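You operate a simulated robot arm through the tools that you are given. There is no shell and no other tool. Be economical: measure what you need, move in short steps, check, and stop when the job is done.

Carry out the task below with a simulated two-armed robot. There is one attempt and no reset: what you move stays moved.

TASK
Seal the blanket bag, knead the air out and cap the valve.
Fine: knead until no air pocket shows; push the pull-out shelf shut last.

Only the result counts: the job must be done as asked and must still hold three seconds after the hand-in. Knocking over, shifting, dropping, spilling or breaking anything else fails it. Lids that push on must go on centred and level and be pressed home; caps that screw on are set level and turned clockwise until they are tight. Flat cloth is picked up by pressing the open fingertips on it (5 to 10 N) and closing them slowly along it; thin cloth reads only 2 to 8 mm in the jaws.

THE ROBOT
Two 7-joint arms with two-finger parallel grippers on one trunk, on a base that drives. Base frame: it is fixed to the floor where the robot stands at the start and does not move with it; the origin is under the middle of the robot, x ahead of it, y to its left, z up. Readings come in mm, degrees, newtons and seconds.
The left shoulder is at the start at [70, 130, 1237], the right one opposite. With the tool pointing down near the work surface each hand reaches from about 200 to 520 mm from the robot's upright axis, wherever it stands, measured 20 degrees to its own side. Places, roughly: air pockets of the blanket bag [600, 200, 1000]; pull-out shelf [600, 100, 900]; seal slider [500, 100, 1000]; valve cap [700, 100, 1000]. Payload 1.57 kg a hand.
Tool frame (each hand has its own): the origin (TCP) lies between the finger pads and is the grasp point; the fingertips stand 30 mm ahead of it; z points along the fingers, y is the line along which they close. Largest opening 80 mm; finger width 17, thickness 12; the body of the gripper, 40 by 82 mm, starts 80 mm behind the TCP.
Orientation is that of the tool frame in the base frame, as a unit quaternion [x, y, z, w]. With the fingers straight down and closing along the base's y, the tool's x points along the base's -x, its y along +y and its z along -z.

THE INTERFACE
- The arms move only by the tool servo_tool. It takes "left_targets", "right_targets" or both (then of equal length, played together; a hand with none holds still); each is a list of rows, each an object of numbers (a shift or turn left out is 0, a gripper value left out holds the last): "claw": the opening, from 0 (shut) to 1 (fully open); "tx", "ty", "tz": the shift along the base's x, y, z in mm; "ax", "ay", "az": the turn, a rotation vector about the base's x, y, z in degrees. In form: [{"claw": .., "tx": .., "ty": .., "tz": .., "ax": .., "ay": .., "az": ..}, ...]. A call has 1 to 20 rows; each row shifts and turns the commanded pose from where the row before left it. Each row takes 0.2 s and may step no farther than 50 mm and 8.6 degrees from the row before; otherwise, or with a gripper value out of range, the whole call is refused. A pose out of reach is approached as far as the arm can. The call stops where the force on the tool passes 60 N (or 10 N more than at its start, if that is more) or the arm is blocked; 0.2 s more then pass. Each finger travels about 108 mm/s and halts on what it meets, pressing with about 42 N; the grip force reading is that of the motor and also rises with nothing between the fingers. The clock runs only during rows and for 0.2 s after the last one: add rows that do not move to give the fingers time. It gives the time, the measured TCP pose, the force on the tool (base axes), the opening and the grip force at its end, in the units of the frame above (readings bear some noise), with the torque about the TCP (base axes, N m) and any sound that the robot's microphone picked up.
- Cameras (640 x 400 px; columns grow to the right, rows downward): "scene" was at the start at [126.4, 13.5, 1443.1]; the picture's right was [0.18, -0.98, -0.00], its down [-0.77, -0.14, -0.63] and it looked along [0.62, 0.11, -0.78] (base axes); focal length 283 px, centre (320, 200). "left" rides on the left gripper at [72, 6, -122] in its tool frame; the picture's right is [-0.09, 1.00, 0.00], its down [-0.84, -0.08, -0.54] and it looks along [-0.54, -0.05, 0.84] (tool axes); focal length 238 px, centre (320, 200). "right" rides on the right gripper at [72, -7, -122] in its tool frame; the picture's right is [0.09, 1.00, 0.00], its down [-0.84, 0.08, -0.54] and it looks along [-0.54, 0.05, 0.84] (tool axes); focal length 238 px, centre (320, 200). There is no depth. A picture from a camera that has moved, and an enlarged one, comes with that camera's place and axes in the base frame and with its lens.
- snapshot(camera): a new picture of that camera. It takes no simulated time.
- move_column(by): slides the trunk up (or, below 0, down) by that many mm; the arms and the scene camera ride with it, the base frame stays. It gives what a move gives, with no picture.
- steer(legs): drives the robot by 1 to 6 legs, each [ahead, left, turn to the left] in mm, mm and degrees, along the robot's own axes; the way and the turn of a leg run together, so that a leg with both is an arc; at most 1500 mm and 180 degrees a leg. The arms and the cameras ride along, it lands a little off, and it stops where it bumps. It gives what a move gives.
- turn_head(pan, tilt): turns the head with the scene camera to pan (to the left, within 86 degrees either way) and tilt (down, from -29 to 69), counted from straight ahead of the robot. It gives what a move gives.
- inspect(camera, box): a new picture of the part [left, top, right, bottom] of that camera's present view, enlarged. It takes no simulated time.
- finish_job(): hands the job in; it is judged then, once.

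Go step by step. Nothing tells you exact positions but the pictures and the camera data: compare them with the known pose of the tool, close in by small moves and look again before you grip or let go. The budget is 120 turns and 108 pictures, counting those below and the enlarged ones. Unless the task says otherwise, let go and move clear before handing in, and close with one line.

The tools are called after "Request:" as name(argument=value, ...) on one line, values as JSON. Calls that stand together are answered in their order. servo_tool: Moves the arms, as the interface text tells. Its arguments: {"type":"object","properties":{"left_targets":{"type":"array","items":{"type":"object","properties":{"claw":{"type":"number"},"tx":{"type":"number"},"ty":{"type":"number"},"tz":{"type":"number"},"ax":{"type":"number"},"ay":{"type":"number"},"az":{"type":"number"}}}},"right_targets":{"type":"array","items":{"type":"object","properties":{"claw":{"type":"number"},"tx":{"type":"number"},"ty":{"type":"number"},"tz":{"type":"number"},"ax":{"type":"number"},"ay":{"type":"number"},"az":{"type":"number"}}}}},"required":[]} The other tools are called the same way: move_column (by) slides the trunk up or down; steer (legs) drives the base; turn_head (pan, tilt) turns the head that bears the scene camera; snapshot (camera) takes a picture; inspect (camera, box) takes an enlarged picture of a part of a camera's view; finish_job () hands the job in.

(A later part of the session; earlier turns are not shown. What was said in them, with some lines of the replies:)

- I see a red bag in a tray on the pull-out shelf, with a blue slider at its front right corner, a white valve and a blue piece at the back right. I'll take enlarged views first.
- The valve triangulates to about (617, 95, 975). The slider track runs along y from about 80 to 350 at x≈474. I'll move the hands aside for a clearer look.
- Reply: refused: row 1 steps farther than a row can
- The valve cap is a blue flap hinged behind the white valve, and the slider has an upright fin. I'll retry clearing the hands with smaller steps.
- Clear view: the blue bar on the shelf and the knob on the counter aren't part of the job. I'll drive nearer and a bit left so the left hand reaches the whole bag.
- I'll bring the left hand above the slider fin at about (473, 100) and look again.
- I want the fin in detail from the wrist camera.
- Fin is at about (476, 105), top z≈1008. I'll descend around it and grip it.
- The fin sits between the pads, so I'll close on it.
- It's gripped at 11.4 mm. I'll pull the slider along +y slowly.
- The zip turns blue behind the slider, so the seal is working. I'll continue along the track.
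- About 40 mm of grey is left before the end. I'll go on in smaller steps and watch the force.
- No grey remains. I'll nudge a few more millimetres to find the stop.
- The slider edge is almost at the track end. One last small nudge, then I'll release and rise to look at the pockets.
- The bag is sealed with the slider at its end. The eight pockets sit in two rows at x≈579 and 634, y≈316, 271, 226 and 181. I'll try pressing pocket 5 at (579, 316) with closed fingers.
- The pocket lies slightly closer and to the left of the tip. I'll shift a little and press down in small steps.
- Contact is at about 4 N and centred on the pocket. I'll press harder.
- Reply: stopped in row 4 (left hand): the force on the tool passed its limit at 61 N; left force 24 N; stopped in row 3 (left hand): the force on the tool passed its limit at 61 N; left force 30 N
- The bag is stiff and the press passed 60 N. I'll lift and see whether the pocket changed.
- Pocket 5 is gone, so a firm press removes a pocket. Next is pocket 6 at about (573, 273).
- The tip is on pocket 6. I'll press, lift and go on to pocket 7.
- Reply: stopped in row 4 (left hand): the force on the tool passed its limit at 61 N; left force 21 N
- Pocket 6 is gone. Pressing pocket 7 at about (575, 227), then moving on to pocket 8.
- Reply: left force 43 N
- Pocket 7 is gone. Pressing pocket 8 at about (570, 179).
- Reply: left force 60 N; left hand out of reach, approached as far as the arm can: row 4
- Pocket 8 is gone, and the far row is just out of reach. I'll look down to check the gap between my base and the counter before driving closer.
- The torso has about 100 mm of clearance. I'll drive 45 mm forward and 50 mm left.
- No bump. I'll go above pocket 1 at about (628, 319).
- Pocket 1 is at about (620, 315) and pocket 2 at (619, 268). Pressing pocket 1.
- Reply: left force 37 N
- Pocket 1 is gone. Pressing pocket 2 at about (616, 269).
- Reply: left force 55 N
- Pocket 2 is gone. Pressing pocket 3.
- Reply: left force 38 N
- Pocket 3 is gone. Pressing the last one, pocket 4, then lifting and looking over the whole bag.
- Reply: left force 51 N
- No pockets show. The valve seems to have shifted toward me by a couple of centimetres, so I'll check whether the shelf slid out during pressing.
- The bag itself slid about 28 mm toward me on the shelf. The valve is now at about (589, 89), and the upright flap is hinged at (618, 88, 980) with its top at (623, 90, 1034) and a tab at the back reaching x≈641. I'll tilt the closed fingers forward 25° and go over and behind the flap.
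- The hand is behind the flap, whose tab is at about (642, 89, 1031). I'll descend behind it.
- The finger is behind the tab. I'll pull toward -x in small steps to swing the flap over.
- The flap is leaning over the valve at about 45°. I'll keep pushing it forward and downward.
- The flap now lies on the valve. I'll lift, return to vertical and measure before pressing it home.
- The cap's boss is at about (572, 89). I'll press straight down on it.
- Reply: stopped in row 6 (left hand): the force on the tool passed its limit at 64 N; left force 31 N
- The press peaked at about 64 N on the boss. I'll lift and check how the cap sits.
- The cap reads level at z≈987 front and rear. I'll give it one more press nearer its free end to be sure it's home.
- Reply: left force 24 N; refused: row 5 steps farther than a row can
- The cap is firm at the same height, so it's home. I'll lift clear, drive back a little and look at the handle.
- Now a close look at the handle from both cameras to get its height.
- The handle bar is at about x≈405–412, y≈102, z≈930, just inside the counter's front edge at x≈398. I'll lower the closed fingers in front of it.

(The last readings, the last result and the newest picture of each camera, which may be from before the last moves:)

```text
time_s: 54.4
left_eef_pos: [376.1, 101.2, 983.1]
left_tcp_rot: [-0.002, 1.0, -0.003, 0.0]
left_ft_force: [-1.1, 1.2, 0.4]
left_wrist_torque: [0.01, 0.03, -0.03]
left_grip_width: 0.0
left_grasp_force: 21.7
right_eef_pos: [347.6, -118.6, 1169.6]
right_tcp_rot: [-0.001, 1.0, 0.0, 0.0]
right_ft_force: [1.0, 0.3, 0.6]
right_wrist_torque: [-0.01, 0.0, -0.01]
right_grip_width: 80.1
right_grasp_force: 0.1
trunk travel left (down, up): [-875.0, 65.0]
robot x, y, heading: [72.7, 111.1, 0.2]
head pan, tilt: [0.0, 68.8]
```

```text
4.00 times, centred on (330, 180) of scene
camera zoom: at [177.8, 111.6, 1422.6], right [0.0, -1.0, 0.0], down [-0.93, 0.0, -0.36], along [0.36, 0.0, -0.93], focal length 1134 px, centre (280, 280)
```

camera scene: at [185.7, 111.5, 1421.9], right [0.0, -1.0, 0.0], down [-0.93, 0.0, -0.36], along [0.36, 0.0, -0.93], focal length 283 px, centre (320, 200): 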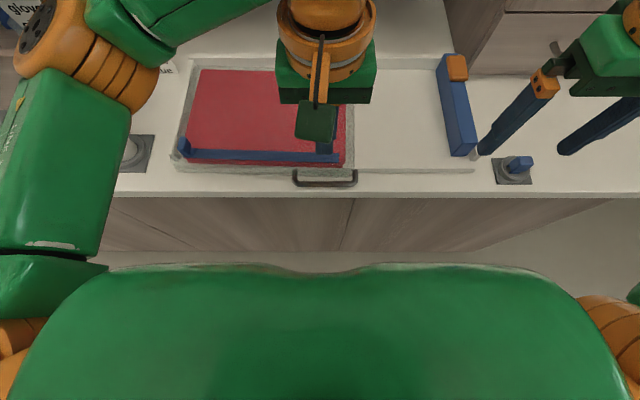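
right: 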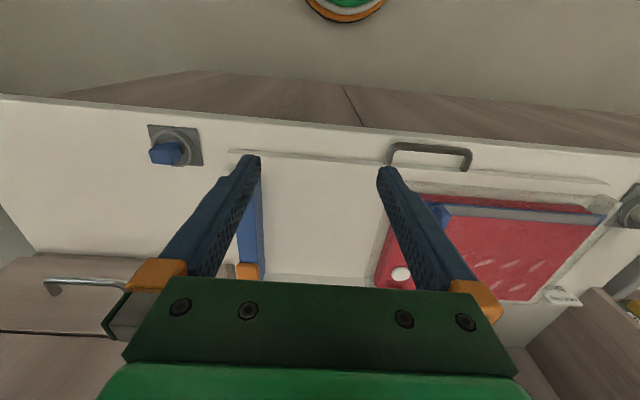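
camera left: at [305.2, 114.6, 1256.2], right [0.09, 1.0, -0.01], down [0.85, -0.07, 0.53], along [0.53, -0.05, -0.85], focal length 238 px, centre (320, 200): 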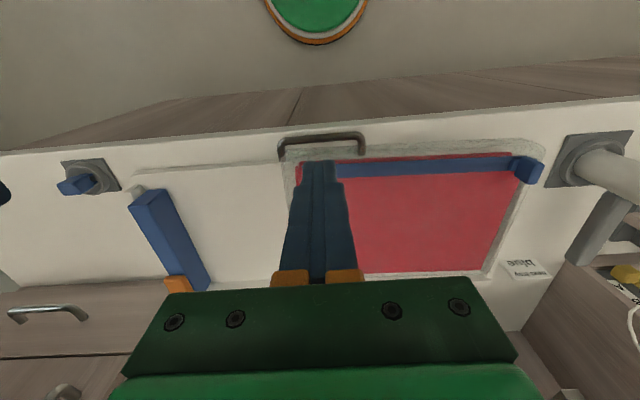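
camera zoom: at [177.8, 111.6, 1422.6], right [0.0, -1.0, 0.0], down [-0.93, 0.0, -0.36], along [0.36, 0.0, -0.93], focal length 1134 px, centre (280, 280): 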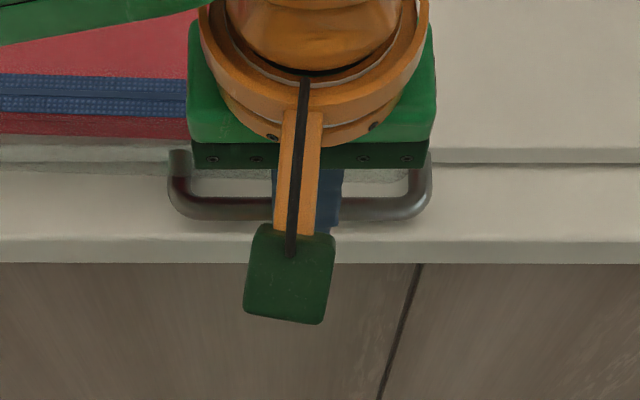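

The bar is at about (411, 102, ~915–925). I'll descend the rest of the way in front of it, clear of the counter edge.

Request:
servo_tool(left_targets=[{"tz": -20}, {"tz": -15}, {"tz": -5}])

Request:
inspect(camera="left", box=[200, 60, 440, 220])

```text
time_s: 55.2
left_eef_pos: [374.9, 99.9, 943.5]
left_tcp_rot: [-0.003, 1.0, -0.003, 0.0]
left_ft_force: [-0.5, -0.1, 0.5]
left_wrist_torque: [0.03, 0.01, -0.01]
left_grip_width: 0.1
left_grasp_force: 21.7
right_eef_pos: [348.1, -119.5, 1169.9]
right_tcp_rot: [-0.002, 1.0, 0.001, -0.001]
right_ft_force: [-0.1, -0.5, 0.0]
right_wrist_torque: [0.01, -0.03, -0.01]
right_grip_width: 80.2
right_grasp_force: 0.0
trunk travel left (down, up): [-875.0, 65.0]
robot x, y, heading: [67.2, 107.5, 0.1]
head pan, tilt: [0.0, 68.8]
```

```text
2.50 times, centred on (320, 140) of left
camera zoom: at [304.0, 108.3, 1066.6], right [0.09, 1.0, -0.01], down [0.84, -0.07, 0.54], along [0.54, -0.05, -0.84], focal length 596 px, centre (320, 350)
```

zoom: 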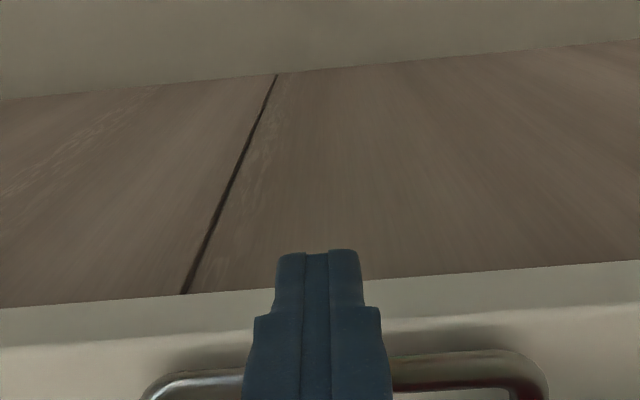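

The bar's centre is at z≈918 and the counter top at about 908. I'll raise slightly and push +x gently until contact.

Request:
servo_tool(left_targets=[{"tz": 3}, {"tx": 8}, {"tx": 8}, {"tx": 5}, {"tx": 5}])

Request:
inspect(camera="left", box=[200, 60, 440, 220])

```text
time_s: 56.4
left_eef_pos: [399.4, 101.5, 948.6]
left_tcp_rot: [-0.002, 1.0, -0.003, 0.0]
left_ft_force: [-0.2, -0.2, -0.5]
left_wrist_torque: [0.0, -0.02, 0.01]
left_grip_width: 0.0
left_grasp_force: 21.3
right_eef_pos: [347.2, -119.7, 1169.0]
right_tcp_rot: [-0.002, 1.0, 0.0, 0.001]
right_ft_force: [-0.5, -0.6, 0.1]
right_wrist_torque: [0.01, -0.01, 0.0]
right_grip_width: 80.1
right_grasp_force: 0.0
trunk travel left (down, up): [-875.0, 65.0]
robot x, y, heading: [71.3, 109.7, 0.5]
head pan, tilt: [0.0, 68.8]
```

```text
2.50 times, centred on (320, 140) of left
camera zoom: at [327.7, 109.2, 1071.5], right [0.09, 1.0, -0.01], down [0.84, -0.07, 0.54], along [0.54, -0.05, -0.84], focal length 596 px, centre (320, 350)
```

zoom: 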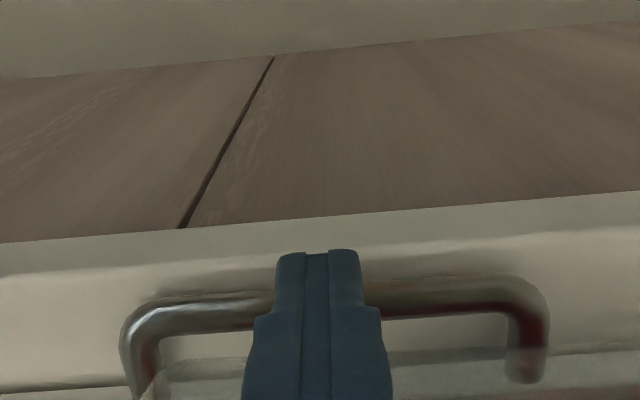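

No contact with the counter, and the fingertip is about at the bar. Continuing slowly.

Request:
servo_tool(left_targets=[{"tx": 4}, {"tx": 4}, {"tx": 4}, {"tx": 4}, {"tx": 4}])

Request:
inspect(camera="left", box=[200, 60, 440, 220])

Request:
snapshot(camera="scene")

```text
time_s: 57.6
left_eef_pos: [414.1, 102.5, 951.1]
left_tcp_rot: [-0.003, 1.0, -0.004, 0.004]
left_ft_force: [-7.6, 0.0, 31.6]
left_wrist_torque: [0.09, 0.02, -0.13]
left_grip_width: 0.0
left_grasp_force: 20.9
right_eef_pos: [340.1, -120.4, 1171.8]
right_tcp_rot: [-0.001, 1.0, 0.0, 0.003]
right_ft_force: [-0.9, 0.5, 0.0]
right_wrist_torque: [-0.02, 0.01, 0.01]
right_grip_width: 79.9
right_grasp_force: 0.0
trunk travel left (down, up): [-875.0, 65.0]
robot x, y, heading: [72.9, 111.6, 0.1]
head pan, tilt: [0.0, 68.8]
```

```text
2.50 times, centred on (320, 140) of left
camera zoom: at [340.9, 109.9, 1073.1], right [0.09, 1.0, -0.01], down [0.83, -0.07, 0.55], along [0.55, -0.05, -0.83], focal length 596 px, centre (320, 350)
```

zoom: 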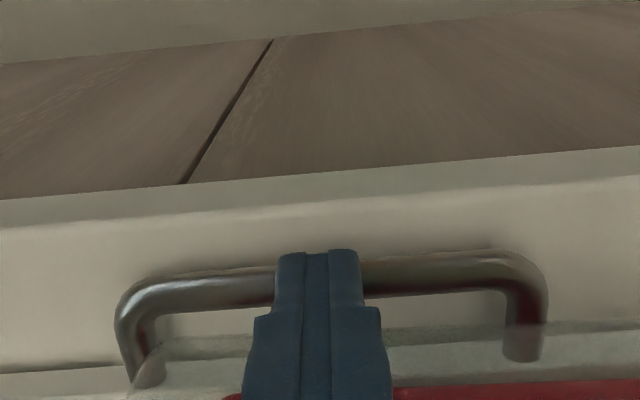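

```text
40 pictures are left
camera scene: at [168.7, 112.0, 1423.7], right [0.0, -1.0, 0.0], down [-0.93, 0.0, -0.37], along [0.37, 0.0, -0.93], focal length 283 px, centre (320, 200)
```

scene: 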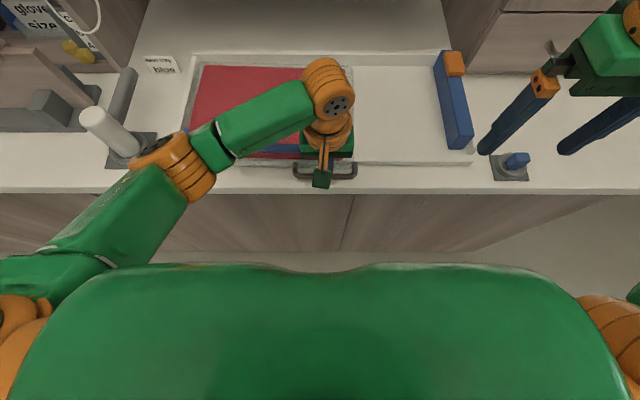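

The fingertip is riding up on top of the bar, so the bar is lower than I thought. I'll back off, lower until close to the counter, then push again.

Request:
servo_tool(left_targets=[{"tz": 8}, {"tx": -12, "ay": 0.4}, {"tx": -12}, {"tz": -8}, {"tz": -4}, {"tz": -3}, {"tz": -3}])

Request:
inspect(camera="left", box=[200, 60, 440, 220])

```text
time_s: 59.2
left_eef_pos: [397.3, 102.1, 938.0]
left_tcp_rot: [-0.003, 1.0, -0.003, -0.003]
left_ft_force: [0.5, 0.7, 0.7]
left_wrist_torque: [-0.01, 0.01, 0.02]
left_grip_width: 0.0
left_grasp_force: 21.1
right_eef_pos: [348.3, -119.8, 1168.4]
right_tcp_rot: [-0.001, 1.0, 0.0, -0.001]
right_ft_force: [0.5, -0.8, 0.9]
right_wrist_torque: [-0.02, 0.01, 0.03]
right_grip_width: 80.1
right_grasp_force: 0.1
trunk travel left (down, up): [-875.0, 65.0]
robot x, y, heading: [70.3, 106.9, 0.0]
head pan, tilt: [0.0, 68.8]
```

```text
2.50 times, centred on (320, 140) of left
camera zoom: at [325.9, 110.0, 1060.9], right [0.09, 1.0, -0.01], down [0.84, -0.07, 0.54], along [0.53, -0.05, -0.84], focal length 596 px, centre (320, 350)
```

zoom: 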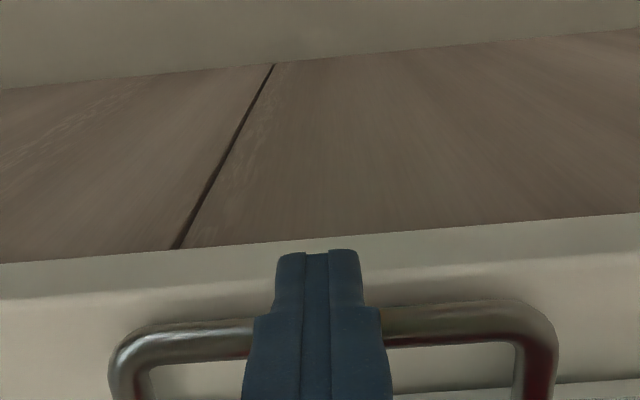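

The tip is at z≈908 with no contact. Pushing +x again.

Request:
servo_tool(left_targets=[{"tx": 4}, {"tx": 4}, {"tx": 4}, {"tx": 4}, {"tx": 4}])

Request:
inspect(camera="left", box=[200, 60, 440, 220])

```text
time_s: 60.4
left_eef_pos: [416.6, 100.4, 937.5]
left_tcp_rot: [-0.003, 1.0, -0.003, -0.002]
left_ft_force: [-0.4, -0.3, -0.5]
left_wrist_torque: [-0.01, -0.02, -0.01]
left_grip_width: 0.0
left_grasp_force: 21.4
right_eef_pos: [347.8, -118.8, 1169.5]
right_tcp_rot: [-0.001, 1.0, 0.0, -0.001]
right_ft_force: [-0.1, -0.1, 0.6]
right_wrist_torque: [0.01, 0.02, -0.02]
right_grip_width: 79.7
right_grasp_force: 0.0
trunk travel left (down, up): [-875.0, 65.0]
robot x, y, heading: [70.6, 113.1, 0.2]
head pan, tilt: [0.0, 68.8]
```

```text
2.50 times, centred on (320, 140) of left
camera zoom: at [345.3, 108.6, 1061.2], right [0.09, 1.0, -0.01], down [0.84, -0.07, 0.54], along [0.54, -0.05, -0.84], focal length 596 px, centre (320, 350)
```

zoom: 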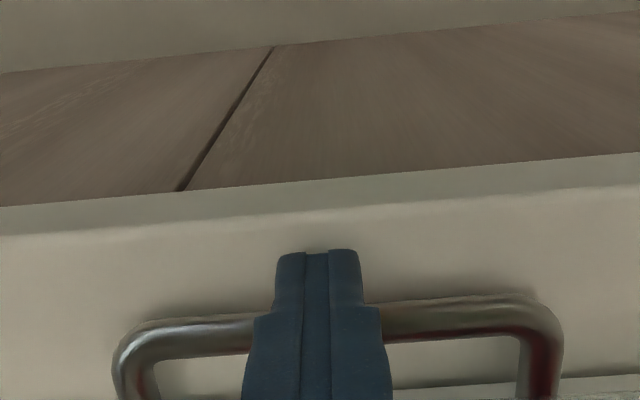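

The shelf is moving with the finger at almost no force. I'll keep pushing slowly.

Request:
servo_tool(left_targets=[{"tx": 5}, {"tx": 6}, {"tx": 6}, {"tx": 6}, {"tx": 6}, {"tx": 6}, {"tx": 6}])

Request:
snapshot(camera="scene")

```text
time_s: 62.0
left_eef_pos: [456.4, 102.0, 938.1]
left_tcp_rot: [-0.002, 1.0, -0.003, -0.004]
left_ft_force: [-1.3, -0.6, 0.1]
left_wrist_torque: [0.01, 0.05, 0.0]
left_grip_width: 0.0
left_grasp_force: 21.0
right_eef_pos: [347.5, -119.6, 1169.1]
right_tcp_rot: [-0.002, 1.0, 0.001, 0.0]
right_ft_force: [0.1, -0.7, 0.4]
right_wrist_torque: [0.01, 0.02, -0.01]
right_grip_width: 79.9
right_grasp_force: 0.1
trunk travel left (down, up): [-875.0, 65.0]
robot x, y, heading: [67.9, 111.9, 0.3]
head pan, tilt: [0.0, 68.8]
```

```text
37 pictures are left
camera scene: at [176.8, 111.1, 1422.7], right [0.0, -1.0, 0.0], down [-0.93, 0.0, -0.36], along [0.36, 0.0, -0.93], focal length 283 px, centre (320, 200)
```

scene: 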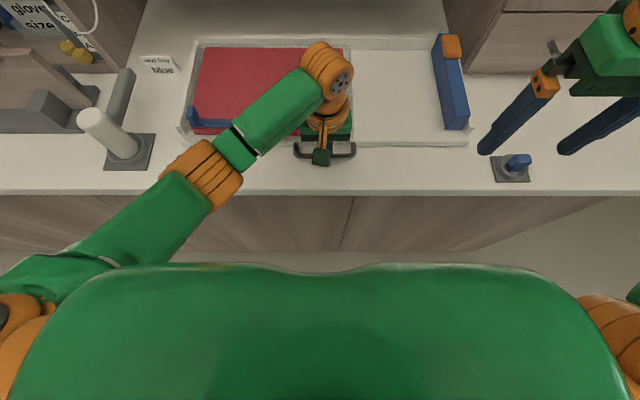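

The shelf, bag and bar move together. Continuing.

Request:
servo_tool(left_targets=[{"tx": 6}, {"tx": 6}, {"tx": 6}, {"tx": 6}, {"tx": 6}, {"tx": 6}, {"tx": 6}])

Request:
snapshot(camera="scene")

```text
time_s: 63.6
left_eef_pos: [499.1, 101.8, 937.9]
left_tcp_rot: [-0.002, 1.0, -0.002, -0.003]
left_ft_force: [-2.1, 0.5, 0.5]
left_wrist_torque: [-0.01, 0.07, -0.02]
left_grip_width: 0.1
left_grasp_force: 20.7
right_eef_pos: [347.5, -118.1, 1169.8]
right_tcp_rot: [-0.002, 1.0, 0.001, 0.0]
right_ft_force: [0.0, -0.9, 0.0]
right_wrist_torque: [0.0, -0.03, -0.03]
right_grip_width: 79.8
right_grasp_force: 0.2
trunk travel left (down, up): [-875.0, 65.0]
robot x, y, heading: [71.2, 112.8, 0.1]
head pan, tilt: [0.0, 68.8]
```

```text
36 pictures are left
camera scene: at [177.3, 111.7, 1422.6], right [0.0, -1.0, 0.0], down [-0.93, 0.0, -0.36], along [0.36, 0.0, -0.93], focal length 283 px, centre (320, 200)
```

scene: 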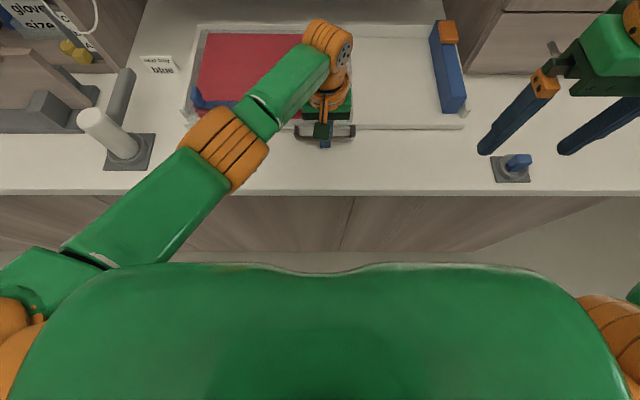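

Still moving freely. Continuing another 40 mm.

Request:
servo_tool(left_targets=[{"tx": 6}, {"tx": 6}, {"tx": 6}, {"tx": 6}, {"tx": 6}, {"tx": 6}])

Request:
snapshot(camera="scene")

```text
time_s: 65.0
left_eef_pos: [508.4, 108.1, 938.7]
left_tcp_rot: [-0.001, 1.0, -0.002, -0.004]
left_ft_force: [-2.4, -2.0, -1.0]
left_wrist_torque: [0.0, 0.09, -0.01]
left_grip_width: 0.3
left_grasp_force: 21.1
left hand out of reach, approached as far as the arm can: row 2, 3, 4, 5, 6
right_eef_pos: [346.2, -120.5, 1169.3]
right_tcp_rot: [-0.001, 1.0, 0.001, 0.001]
right_ft_force: [0.4, 0.5, 0.7]
right_wrist_torque: [0.01, -0.01, -0.03]
right_grip_width: 80.1
right_grasp_force: 0.1
trunk travel left (down, up): [-875.0, 65.0]
robot x, y, heading: [70.0, 109.9, 0.1]
head pan, tilt: [0.0, 68.8]
```

```text
35 pictures are left
camera scene: at [177.2, 110.4, 1422.6], right [0.0, -1.0, 0.0], down [-0.93, 0.0, -0.36], along [0.36, 0.0, -0.93], focal length 283 px, centre (320, 200)
```

scene: 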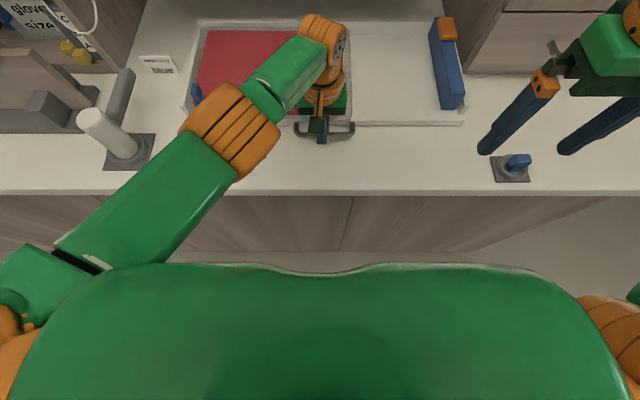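

The arm is at its reach. I'll back the hand off 70 mm, drive 70 mm forward, then go on pushing.

Request:
servo_tool(left_targets=[{"tx": -30}, {"tx": -30}, {"tx": -30}])

Request:
steer(legs=[[70, 0, 0]])

Request:
snapshot(camera="scene")

Request:
snapshot(camera="left")

```text
time_s: 65.8
left_eef_pos: [416.4, 106.6, 938.4]
left_tcp_rot: [-0.003, 1.0, -0.002, -0.003]
left_ft_force: [0.0, -0.1, 0.2]
left_wrist_torque: [-0.01, -0.02, -0.02]
left_grip_width: 0.0
left_grasp_force: 21.8
right_eef_pos: [346.8, -119.9, 1168.1]
right_tcp_rot: [-0.002, 1.0, 0.0, -0.001]
right_ft_force: [-0.2, 0.0, -0.2]
right_wrist_torque: [0.01, -0.03, -0.02]
right_grip_width: 80.2
right_grasp_force: 0.1
trunk travel left (down, up): [-875.0, 65.0]
robot x, y, heading: [71.8, 108.7, 0.0]
head pan, tilt: [0.0, 68.8]
```

```text
time_s: 66.8
left_eef_pos: [484.1, 106.7, 940.0]
left_tcp_rot: [-0.003, 1.0, -0.002, 0.0]
left_ft_force: [-0.3, -0.1, 1.1]
left_wrist_torque: [-0.02, -0.06, -0.02]
left_grip_width: 0.0
left_grasp_force: 21.2
right_eef_pos: [412.3, -120.0, 1170.8]
right_tcp_rot: [-0.002, 1.0, 0.0, 0.004]
right_ft_force: [-0.9, 0.8, 0.0]
right_wrist_torque: [-0.03, -0.06, 0.0]
right_grip_width: 79.9
right_grasp_force: 0.1
trunk travel left (down, up): [-875.0, 65.0]
robot x, y, heading: [142.1, 111.2, 0.2]
head pan, tilt: [0.0, 68.8]
```

```text
34 pictures are left
camera scene: at [241.4, 111.9, 1423.2], right [0.0, -1.0, 0.0], down [-0.93, 0.0, -0.37], along [0.37, 0.0, -0.93], focal length 283 px, centre (320, 200)
```

scene: 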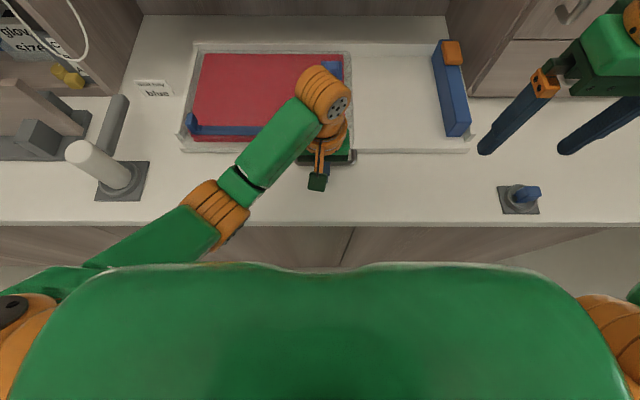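

```text
33 pictures are left
camera left: at [412.9, 115.8, 1063.3], right [0.09, 1.0, -0.01], down [0.84, -0.07, 0.54], along [0.54, -0.05, -0.84], focal length 238 px, centre (320, 200)
```

left: 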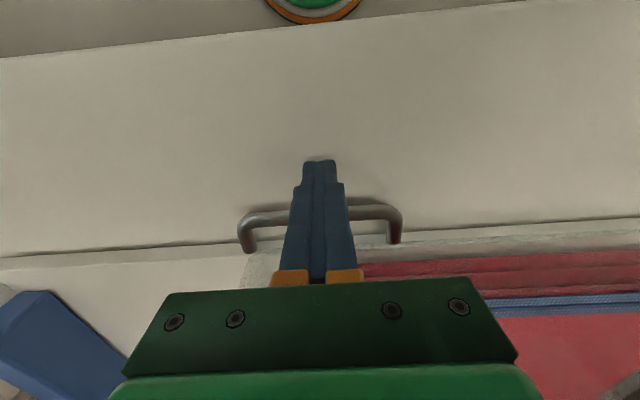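

Aligned with the handle again. Pushing on with the force limit as guard.

Request:
servo_tool(left_targets=[{"tx": 10, "ty": -3, "tz": -2}, {"tx": 6}, {"tx": 5}, {"tx": 5}, {"tx": 5}, {"tx": 5}, {"tx": 5}, {"tx": 5}, {"tx": 5}])

Request:
snapshot(camera="scene")

```text
time_s: 68.8
left_eef_pos: [539.7, 106.4, 934.5]
left_tcp_rot: [-0.001, 1.0, -0.002, -0.002]
left_ft_force: [-2.7, -1.9, 1.7]
left_wrist_torque: [0.05, 0.04, 0.01]
left_grip_width: 0.0
left_grasp_force: 21.3
right_eef_pos: [418.5, -120.3, 1168.7]
right_tcp_rot: [-0.002, 1.0, 0.0, 0.0]
right_ft_force: [-0.9, -0.2, 0.3]
right_wrist_torque: [0.01, -0.02, -0.02]
right_grip_width: 80.1
right_grasp_force: 0.1
trunk travel left (down, up): [-875.0, 65.0]
robot x, y, heading: [144.0, 111.1, 0.2]
head pan, tilt: [0.0, 68.8]
```

```text
32 pictures are left
camera scene: at [248.4, 111.5, 1422.7], right [0.0, -1.0, 0.0], down [-0.93, 0.0, -0.36], along [0.36, 0.0, -0.93], focal length 283 px, centre (320, 200)
```

scene: 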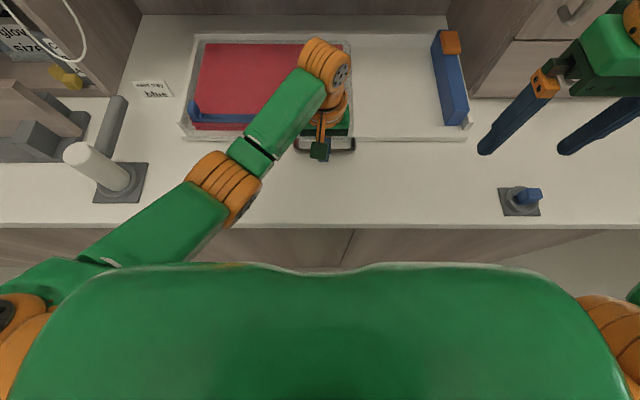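

Still sliding freely. I'll continue, raising the tip 2 mm.

Request:
servo_tool(left_targets=[{"tx": 4, "tz": 2}, {"tx": 5}, {"tx": 5}, {"tx": 5}, {"tx": 5}, {"tx": 5}, {"tx": 5}, {"tx": 5}])

Request:
snapshot(camera="scene")

```text
time_s: 70.6
left_eef_pos: [578.7, 105.0, 938.6]
left_tcp_rot: [-0.003, 1.0, -0.003, -0.001]
left_ft_force: [-2.6, 0.1, 0.7]
left_wrist_torque: [0.07, 0.08, 0.03]
left_grip_width: 0.1
left_grasp_force: 21.3
right_eef_pos: [419.0, -120.3, 1169.0]
right_tcp_rot: [-0.001, 1.0, 0.001, -0.001]
right_ft_force: [-0.3, -0.3, -0.4]
right_wrist_torque: [0.01, 0.02, -0.01]
right_grip_width: 79.9
right_grasp_force: 0.1
trunk travel left (down, up): [-875.0, 65.0]
robot x, y, heading: [143.7, 111.3, -0.0]
head pan, tilt: [0.0, 68.8]
```

```text
31 pictures are left
camera scene: at [248.5, 111.0, 1422.6], right [0.0, -1.0, 0.0], down [-0.93, 0.0, -0.36], along [0.36, 0.0, -0.93], focal length 283 px, centre (320, 200)
```

scene: 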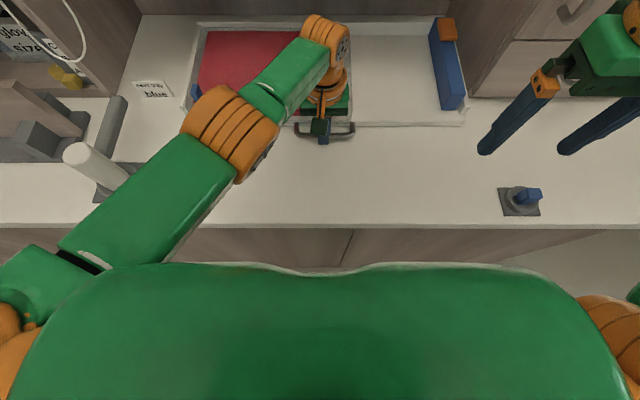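

The shelf's rear is about 20–25 mm from the wall and the arm is at its limit. I'll back off and drive 35 mm forward.

Request:
servo_tool(left_targets=[{"tx": -25}, {"tx": -25}])

Request:
steer(legs=[[35, 0, 0]])

Request:
servo_tool(left_targets=[{"tx": 5}, {"tx": 5}, {"tx": 5}, {"tx": 5}, {"tx": 4}, {"tx": 4}, {"tx": 4}])

Request:
snapshot(camera="scene")

```text
time_s: 71.2
left_eef_pos: [528.8, 104.1, 937.3]
left_tcp_rot: [-0.002, 1.0, -0.001, -0.004]
left_ft_force: [-0.1, -0.2, -0.9]
left_wrist_torque: [-0.01, -0.03, -0.03]
left_grip_width: 0.1
left_grasp_force: 21.3
right_eef_pos: [416.9, -119.9, 1170.0]
right_tcp_rot: [-0.001, 1.0, -0.001, 0.0]
right_ft_force: [-0.3, 0.1, -0.1]
right_wrist_torque: [-0.02, 0.0, 0.0]
right_grip_width: 80.2
right_grasp_force: 0.0
trunk travel left (down, up): [-875.0, 65.0]
robot x, y, heading: [142.9, 111.0, 0.3]
head pan, tilt: [0.0, 68.8]
```

```text
time_s: 72.1
left_eef_pos: [561.1, 102.8, 939.4]
left_tcp_rot: [-0.002, 1.0, -0.002, -0.001]
left_ft_force: [-1.5, -0.7, 0.1]
left_wrist_torque: [0.01, -0.05, -0.01]
left_grip_width: 0.0
left_grasp_force: 21.0
right_eef_pos: [449.5, -120.0, 1170.9]
right_tcp_rot: [-0.002, 1.0, 0.0, 0.002]
right_ft_force: [-0.4, 0.5, -0.2]
right_wrist_torque: [0.02, -0.06, -0.04]
right_grip_width: 80.0
right_grasp_force: 0.1
trunk travel left (down, up): [-875.0, 65.0]
robot x, y, heading: [175.4, 112.0, 0.3]
head pan, tilt: [0.0, 68.8]
```

```text
time_s: 73.7
left_eef_pos: [598.1, 103.8, 937.2]
left_tcp_rot: [-0.003, 1.0, -0.002, -0.003]
left_ft_force: [-1.6, -1.1, 1.6]
left_wrist_torque: [0.02, 0.06, 0.02]
left_grip_width: 0.4
left_grasp_force: 21.9
right_eef_pos: [454.0, -119.4, 1167.7]
right_tcp_rot: [-0.001, 1.0, 0.0, 0.0]
right_ft_force: [-0.1, -1.0, 0.8]
right_wrist_torque: [0.0, 0.0, 0.01]
right_grip_width: 80.1
right_grasp_force: 0.0
trunk travel left (down, up): [-875.0, 65.0]
robot x, y, heading: [175.9, 111.3, 0.3]
head pan, tilt: [0.0, 68.8]
```

```text
30 pictures are left
camera scene: at [283.9, 111.6, 1422.7], right [0.0, -1.0, 0.0], down [-0.93, 0.0, -0.36], along [0.36, 0.0, -0.93], focal length 283 px, centre (320, 200)
```

scene: 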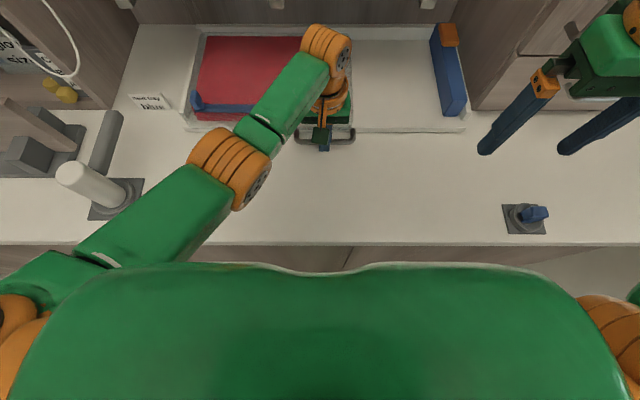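

The rear edge is almost at the wall line. I'll push in small steps to find the stop.

Request:
servo_tool(left_targets=[{"tx": 3}, {"tx": 3}, {"tx": 3}, {"tx": 3}, {"tx": 3}])

Request:
snapshot(camera="scene")

```text
time_s: 74.9
left_eef_pos: [612.6, 102.5, 936.8]
left_tcp_rot: [-0.003, 1.0, -0.003, -0.003]
left_ft_force: [-2.0, 0.8, -0.2]
left_wrist_torque: [0.06, 0.05, 0.02]
left_grip_width: 0.0
left_grasp_force: 21.2
right_eef_pos: [454.0, -120.7, 1169.0]
right_tcp_rot: [-0.002, 1.0, 0.0, 0.0]
right_ft_force: [-0.7, 0.1, -0.3]
right_wrist_torque: [0.02, 0.02, 0.0]
right_grip_width: 79.8
right_grasp_force: 0.2
trunk travel left (down, up): [-875.0, 65.0]
robot x, y, heading: [179.1, 112.2, 0.2]
head pan, tilt: [0.0, 68.8]
```

```text
29 pictures are left
camera scene: at [284.2, 110.8, 1422.6], right [0.0, -1.0, 0.0], down [-0.93, 0.0, -0.36], along [0.36, 0.0, -0.93], focal length 283 px, centre (320, 200)
```

scene: 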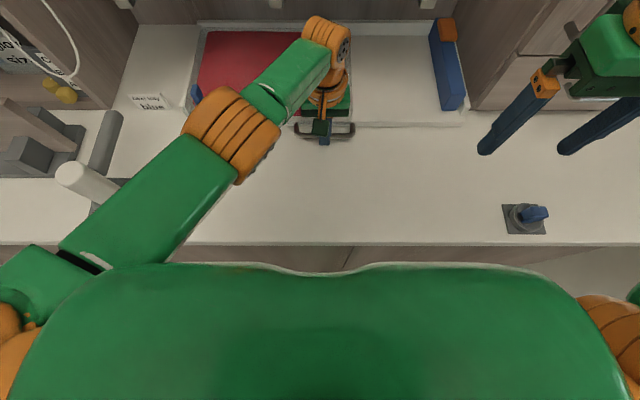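

The shelf rear looks near the wall, but no stop is felt yet. I'll back off, drive 25 mm more and push gently to the stop.

Request:
servo_tool(left_targets=[{"tx": -20}, {"tx": -20}])

Request:
steer(legs=[[28, 0, 0]])

Request:
servo_tool(left_targets=[{"tx": 5}, {"tx": 5}, {"tx": 3}, {"tx": 3}, {"tx": 3}, {"tx": 3}, {"tx": 3}])

Request:
snapshot(camera="scene")

```text
time_s: 75.5
left_eef_pos: [571.8, 102.4, 936.2]
left_tcp_rot: [-0.003, 1.0, -0.002, -0.003]
left_ft_force: [0.8, -0.5, 0.4]
left_wrist_torque: [0.01, -0.01, 0.01]
left_grip_width: 0.0
left_grasp_force: 21.7
right_eef_pos: [454.3, -119.3, 1169.3]
right_tcp_rot: [-0.002, 1.0, -0.001, -0.001]
right_ft_force: [-0.7, -0.2, -0.4]
right_wrist_torque: [0.0, -0.04, 0.0]
right_grip_width: 79.9
right_grasp_force: 0.0
trunk travel left (down, up): [-875.0, 65.0]
robot x, y, heading: [177.0, 111.2, 0.2]
head pan, tilt: [0.0, 68.8]
```

```text
time_s: 76.3
left_eef_pos: [595.7, 101.6, 938.5]
left_tcp_rot: [-0.001, 1.0, -0.002, -0.002]
left_ft_force: [0.3, 0.4, 0.9]
left_wrist_torque: [0.0, -0.04, -0.02]
left_grip_width: 0.0
left_grasp_force: 21.4
right_eef_pos: [476.7, -119.4, 1170.9]
right_tcp_rot: [-0.001, 1.0, -0.001, 0.002]
right_ft_force: [-0.8, -0.5, 0.6]
right_wrist_torque: [0.01, -0.05, 0.02]
right_grip_width: 79.8
right_grasp_force: 0.0
trunk travel left (down, up): [-875.0, 65.0]
robot x, y, heading: [204.7, 110.7, 0.1]
head pan, tilt: [0.0, 68.8]
```

```text
time_s: 77.9
left_eef_pos: [623.0, 103.6, 937.3]
left_tcp_rot: [-0.001, 1.0, -0.003, -0.002]
left_ft_force: [-2.6, -0.1, 1.6]
left_wrist_torque: [-0.03, 0.09, 0.01]
left_grip_width: 0.0
left_grasp_force: 20.9
right_eef_pos: [481.5, -119.1, 1169.5]
right_tcp_rot: [-0.002, 1.0, 0.0, 0.0]
right_ft_force: [0.5, 0.7, -0.1]
right_wrist_torque: [0.02, 0.04, 0.0]
right_grip_width: 80.0
right_grasp_force: 0.0
trunk travel left (down, up): [-875.0, 65.0]
robot x, y, heading: [205.6, 112.4, 0.4]
head pan, tilt: [0.0, 68.8]
```

```text
28 pictures are left
camera scene: at [311.3, 111.5, 1422.7], right [0.0, -1.0, 0.0], down [-0.93, 0.0, -0.36], along [0.36, 0.0, -0.93], focal length 283 px, centre (320, 200)
```

scene: 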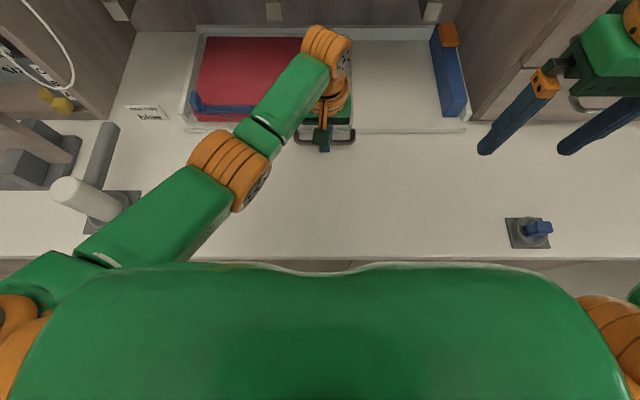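

No stop yet. I'll keep pushing in small steps.

Request:
servo_tool(left_targets=[{"tx": 3}, {"tx": 3}, {"tx": 3}, {"tx": 3}])

Request:
inspect(camera="scene", box=[100, 0, 500, 160])

```text
time_s: 78.9
left_eef_pos: [636.0, 100.6, 938.1]
left_tcp_rot: [-0.003, 1.0, -0.002, -0.004]
left_ft_force: [-2.4, 0.5, 0.4]
left_wrist_torque: [-0.02, 0.04, -0.02]
left_grip_width: 0.1
left_grasp_force: 20.8
right_eef_pos: [480.8, -119.8, 1169.8]
right_tcp_rot: [-0.002, 1.0, 0.0, 0.0]
right_ft_force: [-0.3, -0.4, -0.2]
right_wrist_torque: [-0.01, -0.01, -0.03]
right_grip_width: 79.9
right_grasp_force: 0.1
trunk travel left (down, up): [-875.0, 65.0]
robot x, y, heading: [203.2, 111.3, 0.2]
head pan, tilt: [0.0, 68.8]
```

```text
1.60 times, centred on (300, 80) of scene
camera zoom: at [311.2, 112.0, 1422.7], right [0.0, -1.0, 0.0], down [-0.93, 0.0, -0.36], along [0.36, 0.0, -0.93], focal length 453 px, centre (352, 392)
```

zoom: 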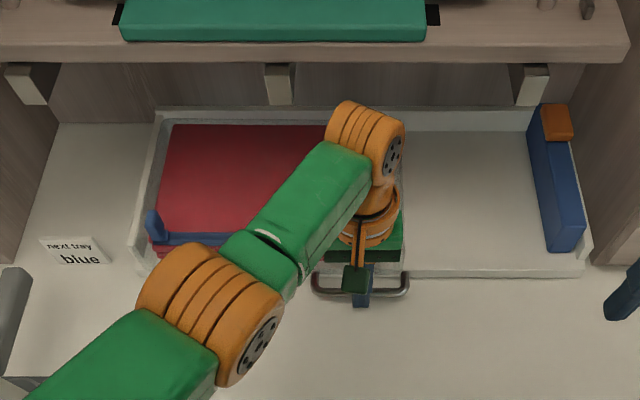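

The stop isn't reached. By geometry the wall is at x≈970 and the shelf rear at about 924. To keep my wrist clear of the upper shelf, I'll back off slightly, tilt the fingers forward 16° and continue.

Request:
servo_tool(left_targets=[{"tx": -10}, {"tx": -10, "tz": 2}, {"ay": -8}, {"ay": -8}, {"tx": 6}, {"tx": 4}, {"tx": 4}, {"tx": 4}, {"tx": 4}])

Request:
snapshot(camera="left")

Request:
inspect(camera="scene", box=[100, 0, 500, 160])

```text
time_s: 80.9
left_eef_pos: [636.7, 102.0, 940.4]
left_tcp_rot: [-0.002, 0.991, -0.002, 0.136]
left_ft_force: [-1.7, -0.6, -0.5]
left_wrist_torque: [0.02, 0.0, 0.02]
left_grip_width: 0.1
left_grasp_force: 20.8
right_eef_pos: [481.7, -119.4, 1171.3]
right_tcp_rot: [-0.003, 1.0, -0.001, 0.0]
right_ft_force: [-0.3, 0.7, -0.6]
right_wrist_torque: [-0.01, 0.0, 0.01]
right_grip_width: 79.8
right_grasp_force: 0.0
trunk travel left (down, up): [-875.0, 65.0]
robot x, y, heading: [206.4, 111.4, 0.0]
head pan, tilt: [0.0, 68.8]
```

```text
26 pictures are left
camera left: at [536.2, 109.7, 1038.5], right [0.09, 1.0, 0.02], down [0.66, -0.07, 0.75], along [0.75, -0.05, -0.66], focal length 238 px, centre (320, 200)
```

left: 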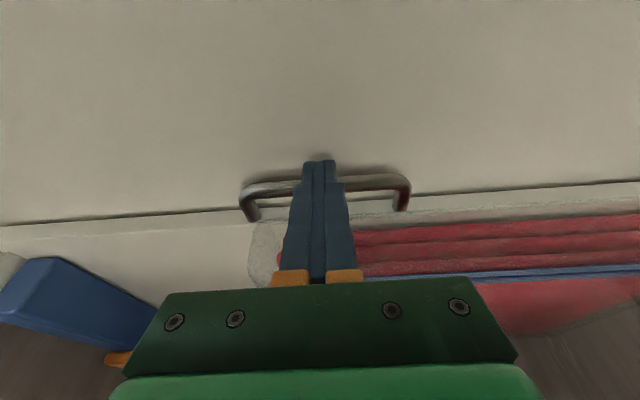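

```text
1.60 times, centred on (300, 80) of scene
camera zoom: at [311.7, 111.8, 1422.7], right [0.0, -1.0, 0.0], down [-0.93, 0.0, -0.36], along [0.36, 0.0, -0.93], focal length 453 px, centre (352, 392)
```

zoom: 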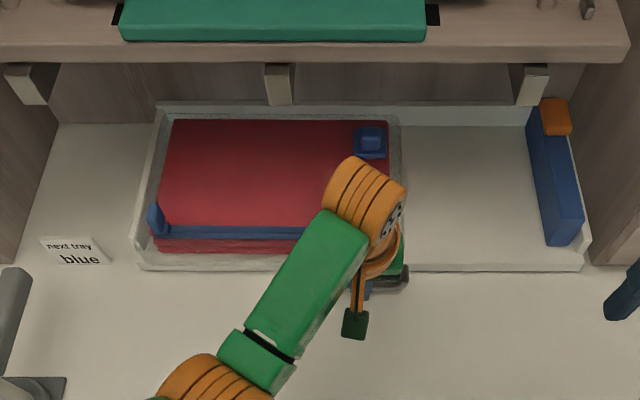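

The shelf keeps moving, with the bag and cap intact. Continuing.

Request:
servo_tool(left_targets=[{"tx": 4}, {"tx": 4}, {"tx": 4}, {"tx": 4}, {"tx": 4}])

Request:
inspect(camera="scene", box=[100, 0, 500, 160])

```text
time_s: 82.1
left_eef_pos: [656.1, 102.8, 939.1]
left_tcp_rot: [-0.002, 0.991, -0.002, 0.134]
left_ft_force: [-13.5, 1.0, -10.6]
left_wrist_torque: [0.11, 0.54, 0.07]
left_grip_width: 0.0
left_grasp_force: 21.3
right_eef_pos: [478.3, -120.5, 1169.4]
right_tcp_rot: [-0.001, 1.0, 0.0, 0.001]
right_ft_force: [0.8, 0.0, 0.4]
right_wrist_torque: [0.0, 0.01, 0.05]
right_grip_width: 80.1
right_grasp_force: 0.0
trunk travel left (down, up): [-875.0, 65.0]
robot x, y, heading: [202.4, 113.3, 0.0]
head pan, tilt: [0.0, 68.8]
```

```text
1.60 times, centred on (300, 80) of scene
camera zoom: at [309.0, 111.6, 1422.6], right [0.0, -1.0, 0.0], down [-0.93, 0.0, -0.36], along [0.36, 0.0, -0.93], focal length 453 px, centre (352, 392)
```

zoom: 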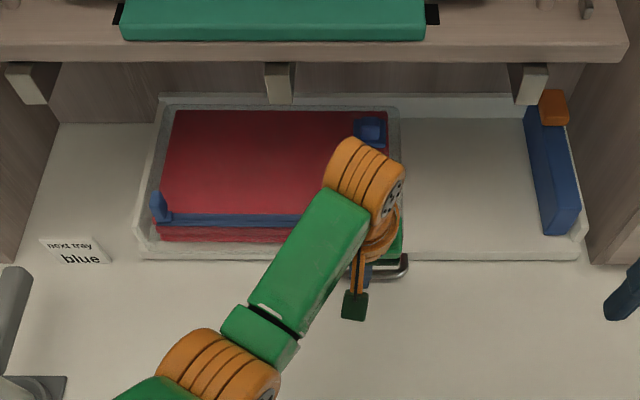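

Resistance rose to about 13 N, and the shelf front is level with the cabinet front. One more small push to confirm the stop.

Request:
servo_tool(left_targets=[{"tx": 2}, {"tx": 2}, {}])

Request:
inspect(camera="scene", box=[100, 0, 500, 160])

```text
time_s: 82.9
left_eef_pos: [655.9, 101.7, 941.2]
left_tcp_rot: [-0.001, 0.991, -0.003, 0.135]
left_ft_force: [-24.6, -1.4, -31.7]
left_wrist_torque: [0.03, 2.13, 0.02]
left_grip_width: 0.0
left_grasp_force: 21.5
right_eef_pos: [474.9, -120.0, 1170.7]
right_tcp_rot: [-0.001, 1.0, 0.0, 0.003]
right_ft_force: [-0.1, 0.4, 0.9]
right_wrist_torque: [-0.02, -0.02, -0.03]
right_grip_width: 79.8
right_grasp_force: 0.0
trunk travel left (down, up): [-875.0, 65.0]
robot x, y, heading: [205.0, 109.5, 0.1]
head pan, tilt: [0.0, 68.8]
```

```text
1.60 times, centred on (300, 80) of scene
camera zoom: at [303.5, 112.0, 1423.1], right [0.0, -1.0, 0.0], down [-0.93, 0.0, -0.37], along [0.37, 0.0, -0.93], focal length 453 px, centre (352, 392)
```

zoom: 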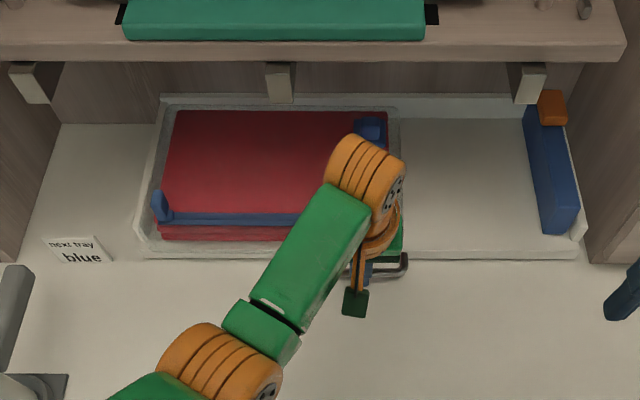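

The shelf is at its stop. I'll ease the hand straight back, then lift and retreat.

Request:
servo_tool(left_targets=[{"tx": -6}, {"tx": -15}, {"tx": -25}, {"tx": -30}, {"tx": -30, "tz": 30}, {"tx": -30, "tz": 35}, {"tx": -20, "tz": 40}, {"tz": 40}, {"tz": 40}])

Request:
snapshot(camera="left")

Request:
snapshot(camera="scene")

```text
time_s: 84.0
left_eef_pos: [629.7, 121.9, 1011.8]
left_tcp_rot: [-0.014, 0.972, 0.017, 0.233]
left_ft_force: [-0.7, 0.6, -0.6]
left_wrist_torque: [0.0, -0.04, 0.0]
left_grip_width: 0.3
left_grasp_force: 21.5
left hand out of reach, approached as far as the arm can: row 5
right_eef_pos: [482.5, -119.8, 1168.5]
right_tcp_rot: [-0.001, 1.0, 0.0, -0.001]
right_ft_force: [-1.1, 0.5, -0.5]
right_wrist_torque: [0.04, -0.05, 0.01]
right_grip_width: 79.8
right_grasp_force: 0.0
trunk travel left (down, up): [-875.0, 65.0]
robot x, y, heading: [209.3, 114.7, -0.1]
head pan, tilt: [0.0, 68.8]
stopped in row 5 (left hand): the arm was blocked; the commanded pose is now the measured one
```

```text
22 pictures are left
camera left: at [509.7, 123.2, 1090.2], right [0.05, 1.0, 0.07], down [0.5, -0.08, 0.86], along [0.86, -0.01, -0.51], focal length 238 px, centre (320, 200)
```

left: 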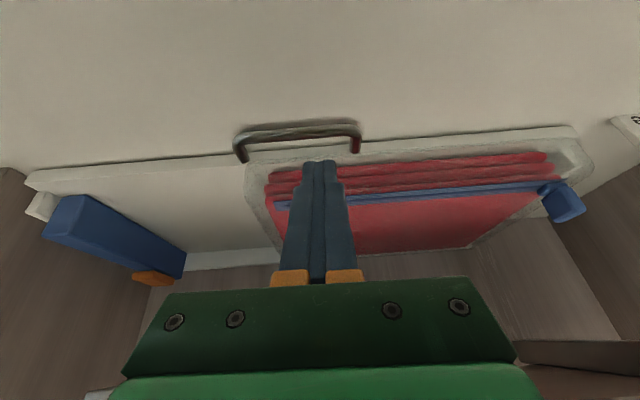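

```text
21 pictures are left
camera scene: at [313.0, 111.6, 1422.5], right [0.0, -1.0, 0.0], down [-0.93, 0.0, -0.36], along [0.36, 0.0, -0.93], focal length 283 px, centre (320, 200)
```

scene: 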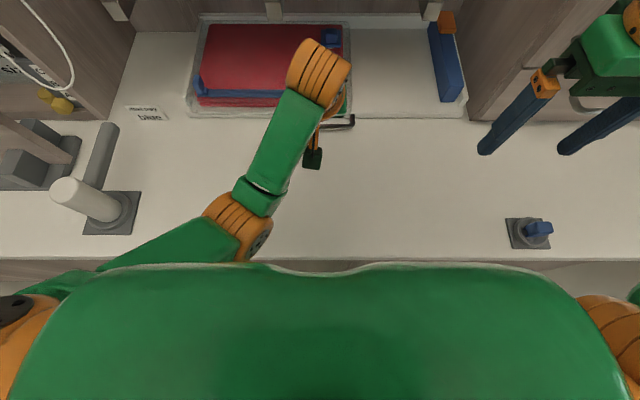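

The arm took a folded posture while retreating, but nothing is in contact. I'll raise the hand slightly and then drive the base back to clear everything.

Request:
servo_tool(left_targets=[{"tz": 15}, {"tz": 15}])

Request:
steer(legs=[[-150, 0, 0]])

Request:
snapshot(camera="scene")

```text
time_s: 84.8
left_eef_pos: [636.4, 146.9, 1030.8]
left_tcp_rot: [-0.027, 0.971, 0.047, 0.232]
left_ft_force: [-0.4, -0.2, -1.0]
left_wrist_torque: [0.0, -0.02, 0.01]
left_grip_width: 0.0
left_grasp_force: 21.3
left hand out of reach, approached as far as the arm can: row 2
right_eef_pos: [482.6, -119.7, 1169.3]
right_tcp_rot: [-0.003, 1.0, 0.0, 0.0]
right_ft_force: [0.2, 0.2, -0.4]
right_wrist_torque: [0.02, -0.02, 0.0]
right_grip_width: 79.9
right_grasp_force: 0.0
trunk travel left (down, up): [-875.0, 65.0]
robot x, y, heading: [204.2, 111.7, 0.3]
head pan, tilt: [0.0, 68.8]
stopped in row 2 (left hand): the arm was blocked; the commanded pose is now the measured one
```

```text
time_s: 86.2
left_eef_pos: [490.2, 147.5, 1027.4]
left_tcp_rot: [-0.029, 0.972, 0.048, 0.23]
left_ft_force: [0.9, 0.9, 0.5]
left_wrist_torque: [0.01, 0.02, 0.0]
left_grip_width: 0.0
left_grasp_force: 21.6
right_eef_pos: [338.3, -118.4, 1167.9]
right_tcp_rot: [-0.005, 1.0, 0.0, -0.002]
right_ft_force: [0.0, -0.3, 0.3]
right_wrist_torque: [0.0, 0.02, -0.03]
right_grip_width: 79.7
right_grasp_force: 0.0
trunk travel left (down, up): [-875.0, 65.0]
robot x, y, heading: [59.2, 109.0, 0.3]
head pan, tilt: [0.0, 68.8]
```

```text
20 pictures are left
camera scene: at [168.7, 111.5, 1422.2], right [0.01, -1.0, 0.0], down [-0.93, -0.01, -0.36], along [0.36, 0.0, -0.93], focal length 283 px, centre (320, 200)
```

scene: 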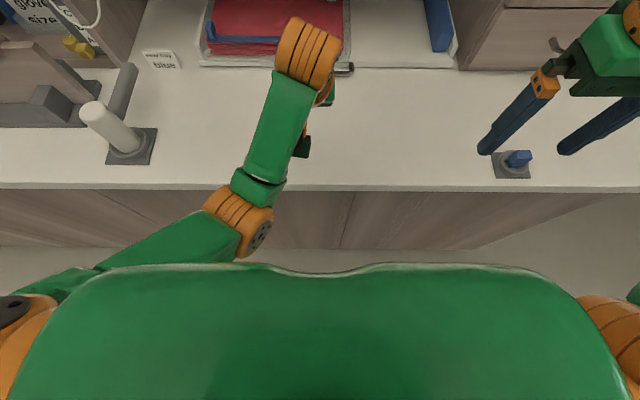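

Clear of the shelf. I'll tilt the head up to check the final state.

Request:
turn_head(pan=0, tilt=45)

Request:
snapshot(camera="scene")

Request:
inspect(camera="scene", box=[180, 110, 480, 240])

```text
time_s: 87.1
left_eef_pos: [487.9, 147.5, 1029.8]
left_tcp_rot: [-0.031, 0.971, 0.049, 0.231]
left_ft_force: [0.3, 0.5, -0.8]
left_wrist_torque: [-0.06, 0.0, 0.0]
left_grip_width: 0.0
left_grasp_force: 20.8
right_eef_pos: [335.7, -118.8, 1168.9]
right_tcp_rot: [-0.005, 1.0, -0.001, 0.0]
right_ft_force: [1.0, 0.1, -0.2]
right_wrist_torque: [-0.01, -0.03, 0.0]
right_grip_width: 80.1
right_grasp_force: 0.1
trunk travel left (down, up): [-875.0, 65.0]
robot x, y, heading: [57.2, 111.8, 0.5]
head pan, tilt: [0.0, 45.0]
```

```text
19 pictures are left
camera scene: at [189.2, 111.8, 1451.4], right [0.01, -1.0, 0.0], down [-0.71, -0.01, -0.71], along [0.71, 0.01, -0.71], focal length 283 px, centre (320, 200)
```

scene: 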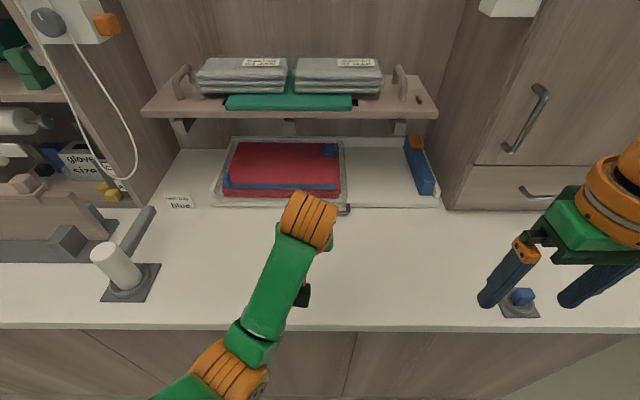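

```text
2.13 times, centred on (330, 175) of scene
camera zoom: at [189.2, 111.8, 1451.4], right [0.01, -1.0, 0.0], down [-0.71, -0.01, -0.71], along [0.71, 0.01, -0.71], focal length 605 px, centre (299, 253)
```

zoom: 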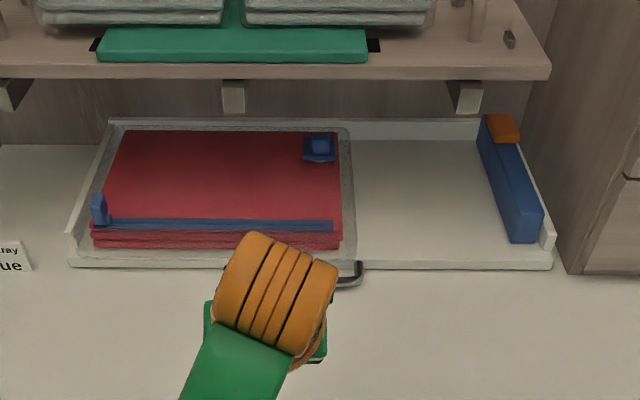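

The shelf front is flush with the cabinet and its rear lip meets the wall, so it is shut. A last close look at the bag and cap.

Request:
inspect(camera="scene", box=[210, 125, 360, 215])

Request:
inspect(camera="scene", box=[305, 130, 365, 170])

```text
4.27 times, centred on (285, 170) of scene
camera zoom: at [189.2, 111.8, 1451.4], right [0.01, -1.0, 0.0], down [-0.71, -0.01, -0.71], along [0.71, 0.01, -0.71], focal length 1209 px, centre (469, 328)
```

zoom: 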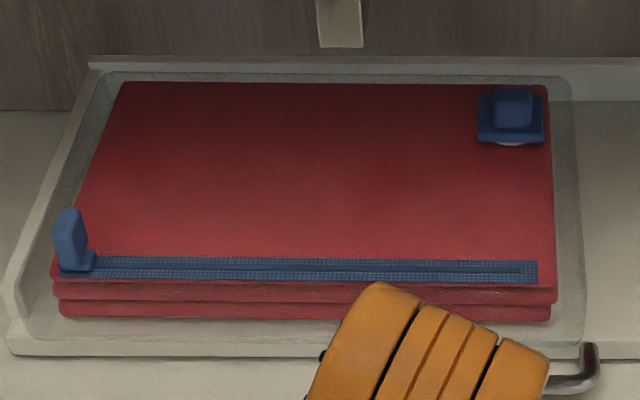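

```text
10.00 times, centred on (335, 150) of scene
camera zoom: at [189.2, 111.8, 1451.4], right [0.01, -1.0, 0.0], down [-0.71, -0.01, -0.71], along [0.71, 0.01, -0.71], focal length 2834 px, centre (170, 700)
```

zoom: 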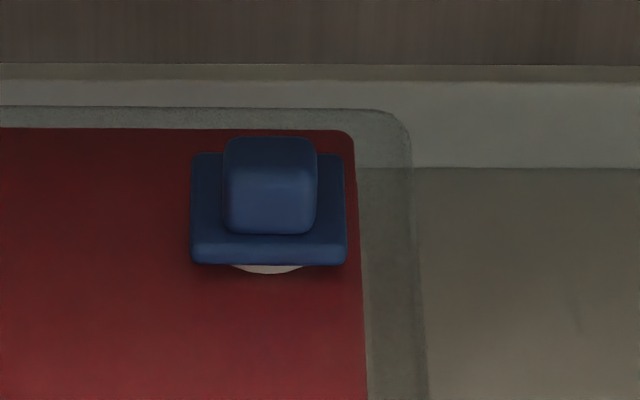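

The bag is sealed and shows no pockets. The cap sits level on the valve, the shelf is shut and both hands are clear, so I'm handing in.

Request:
finish_job()

```text
The job is handed in.
```

I sealed the bag, kneaded out all eight air pockets, capped the valve and pushed the shelf shut last; the job is handed in. The bag slid a few centimetres toward the shelf front during kneading and capping.
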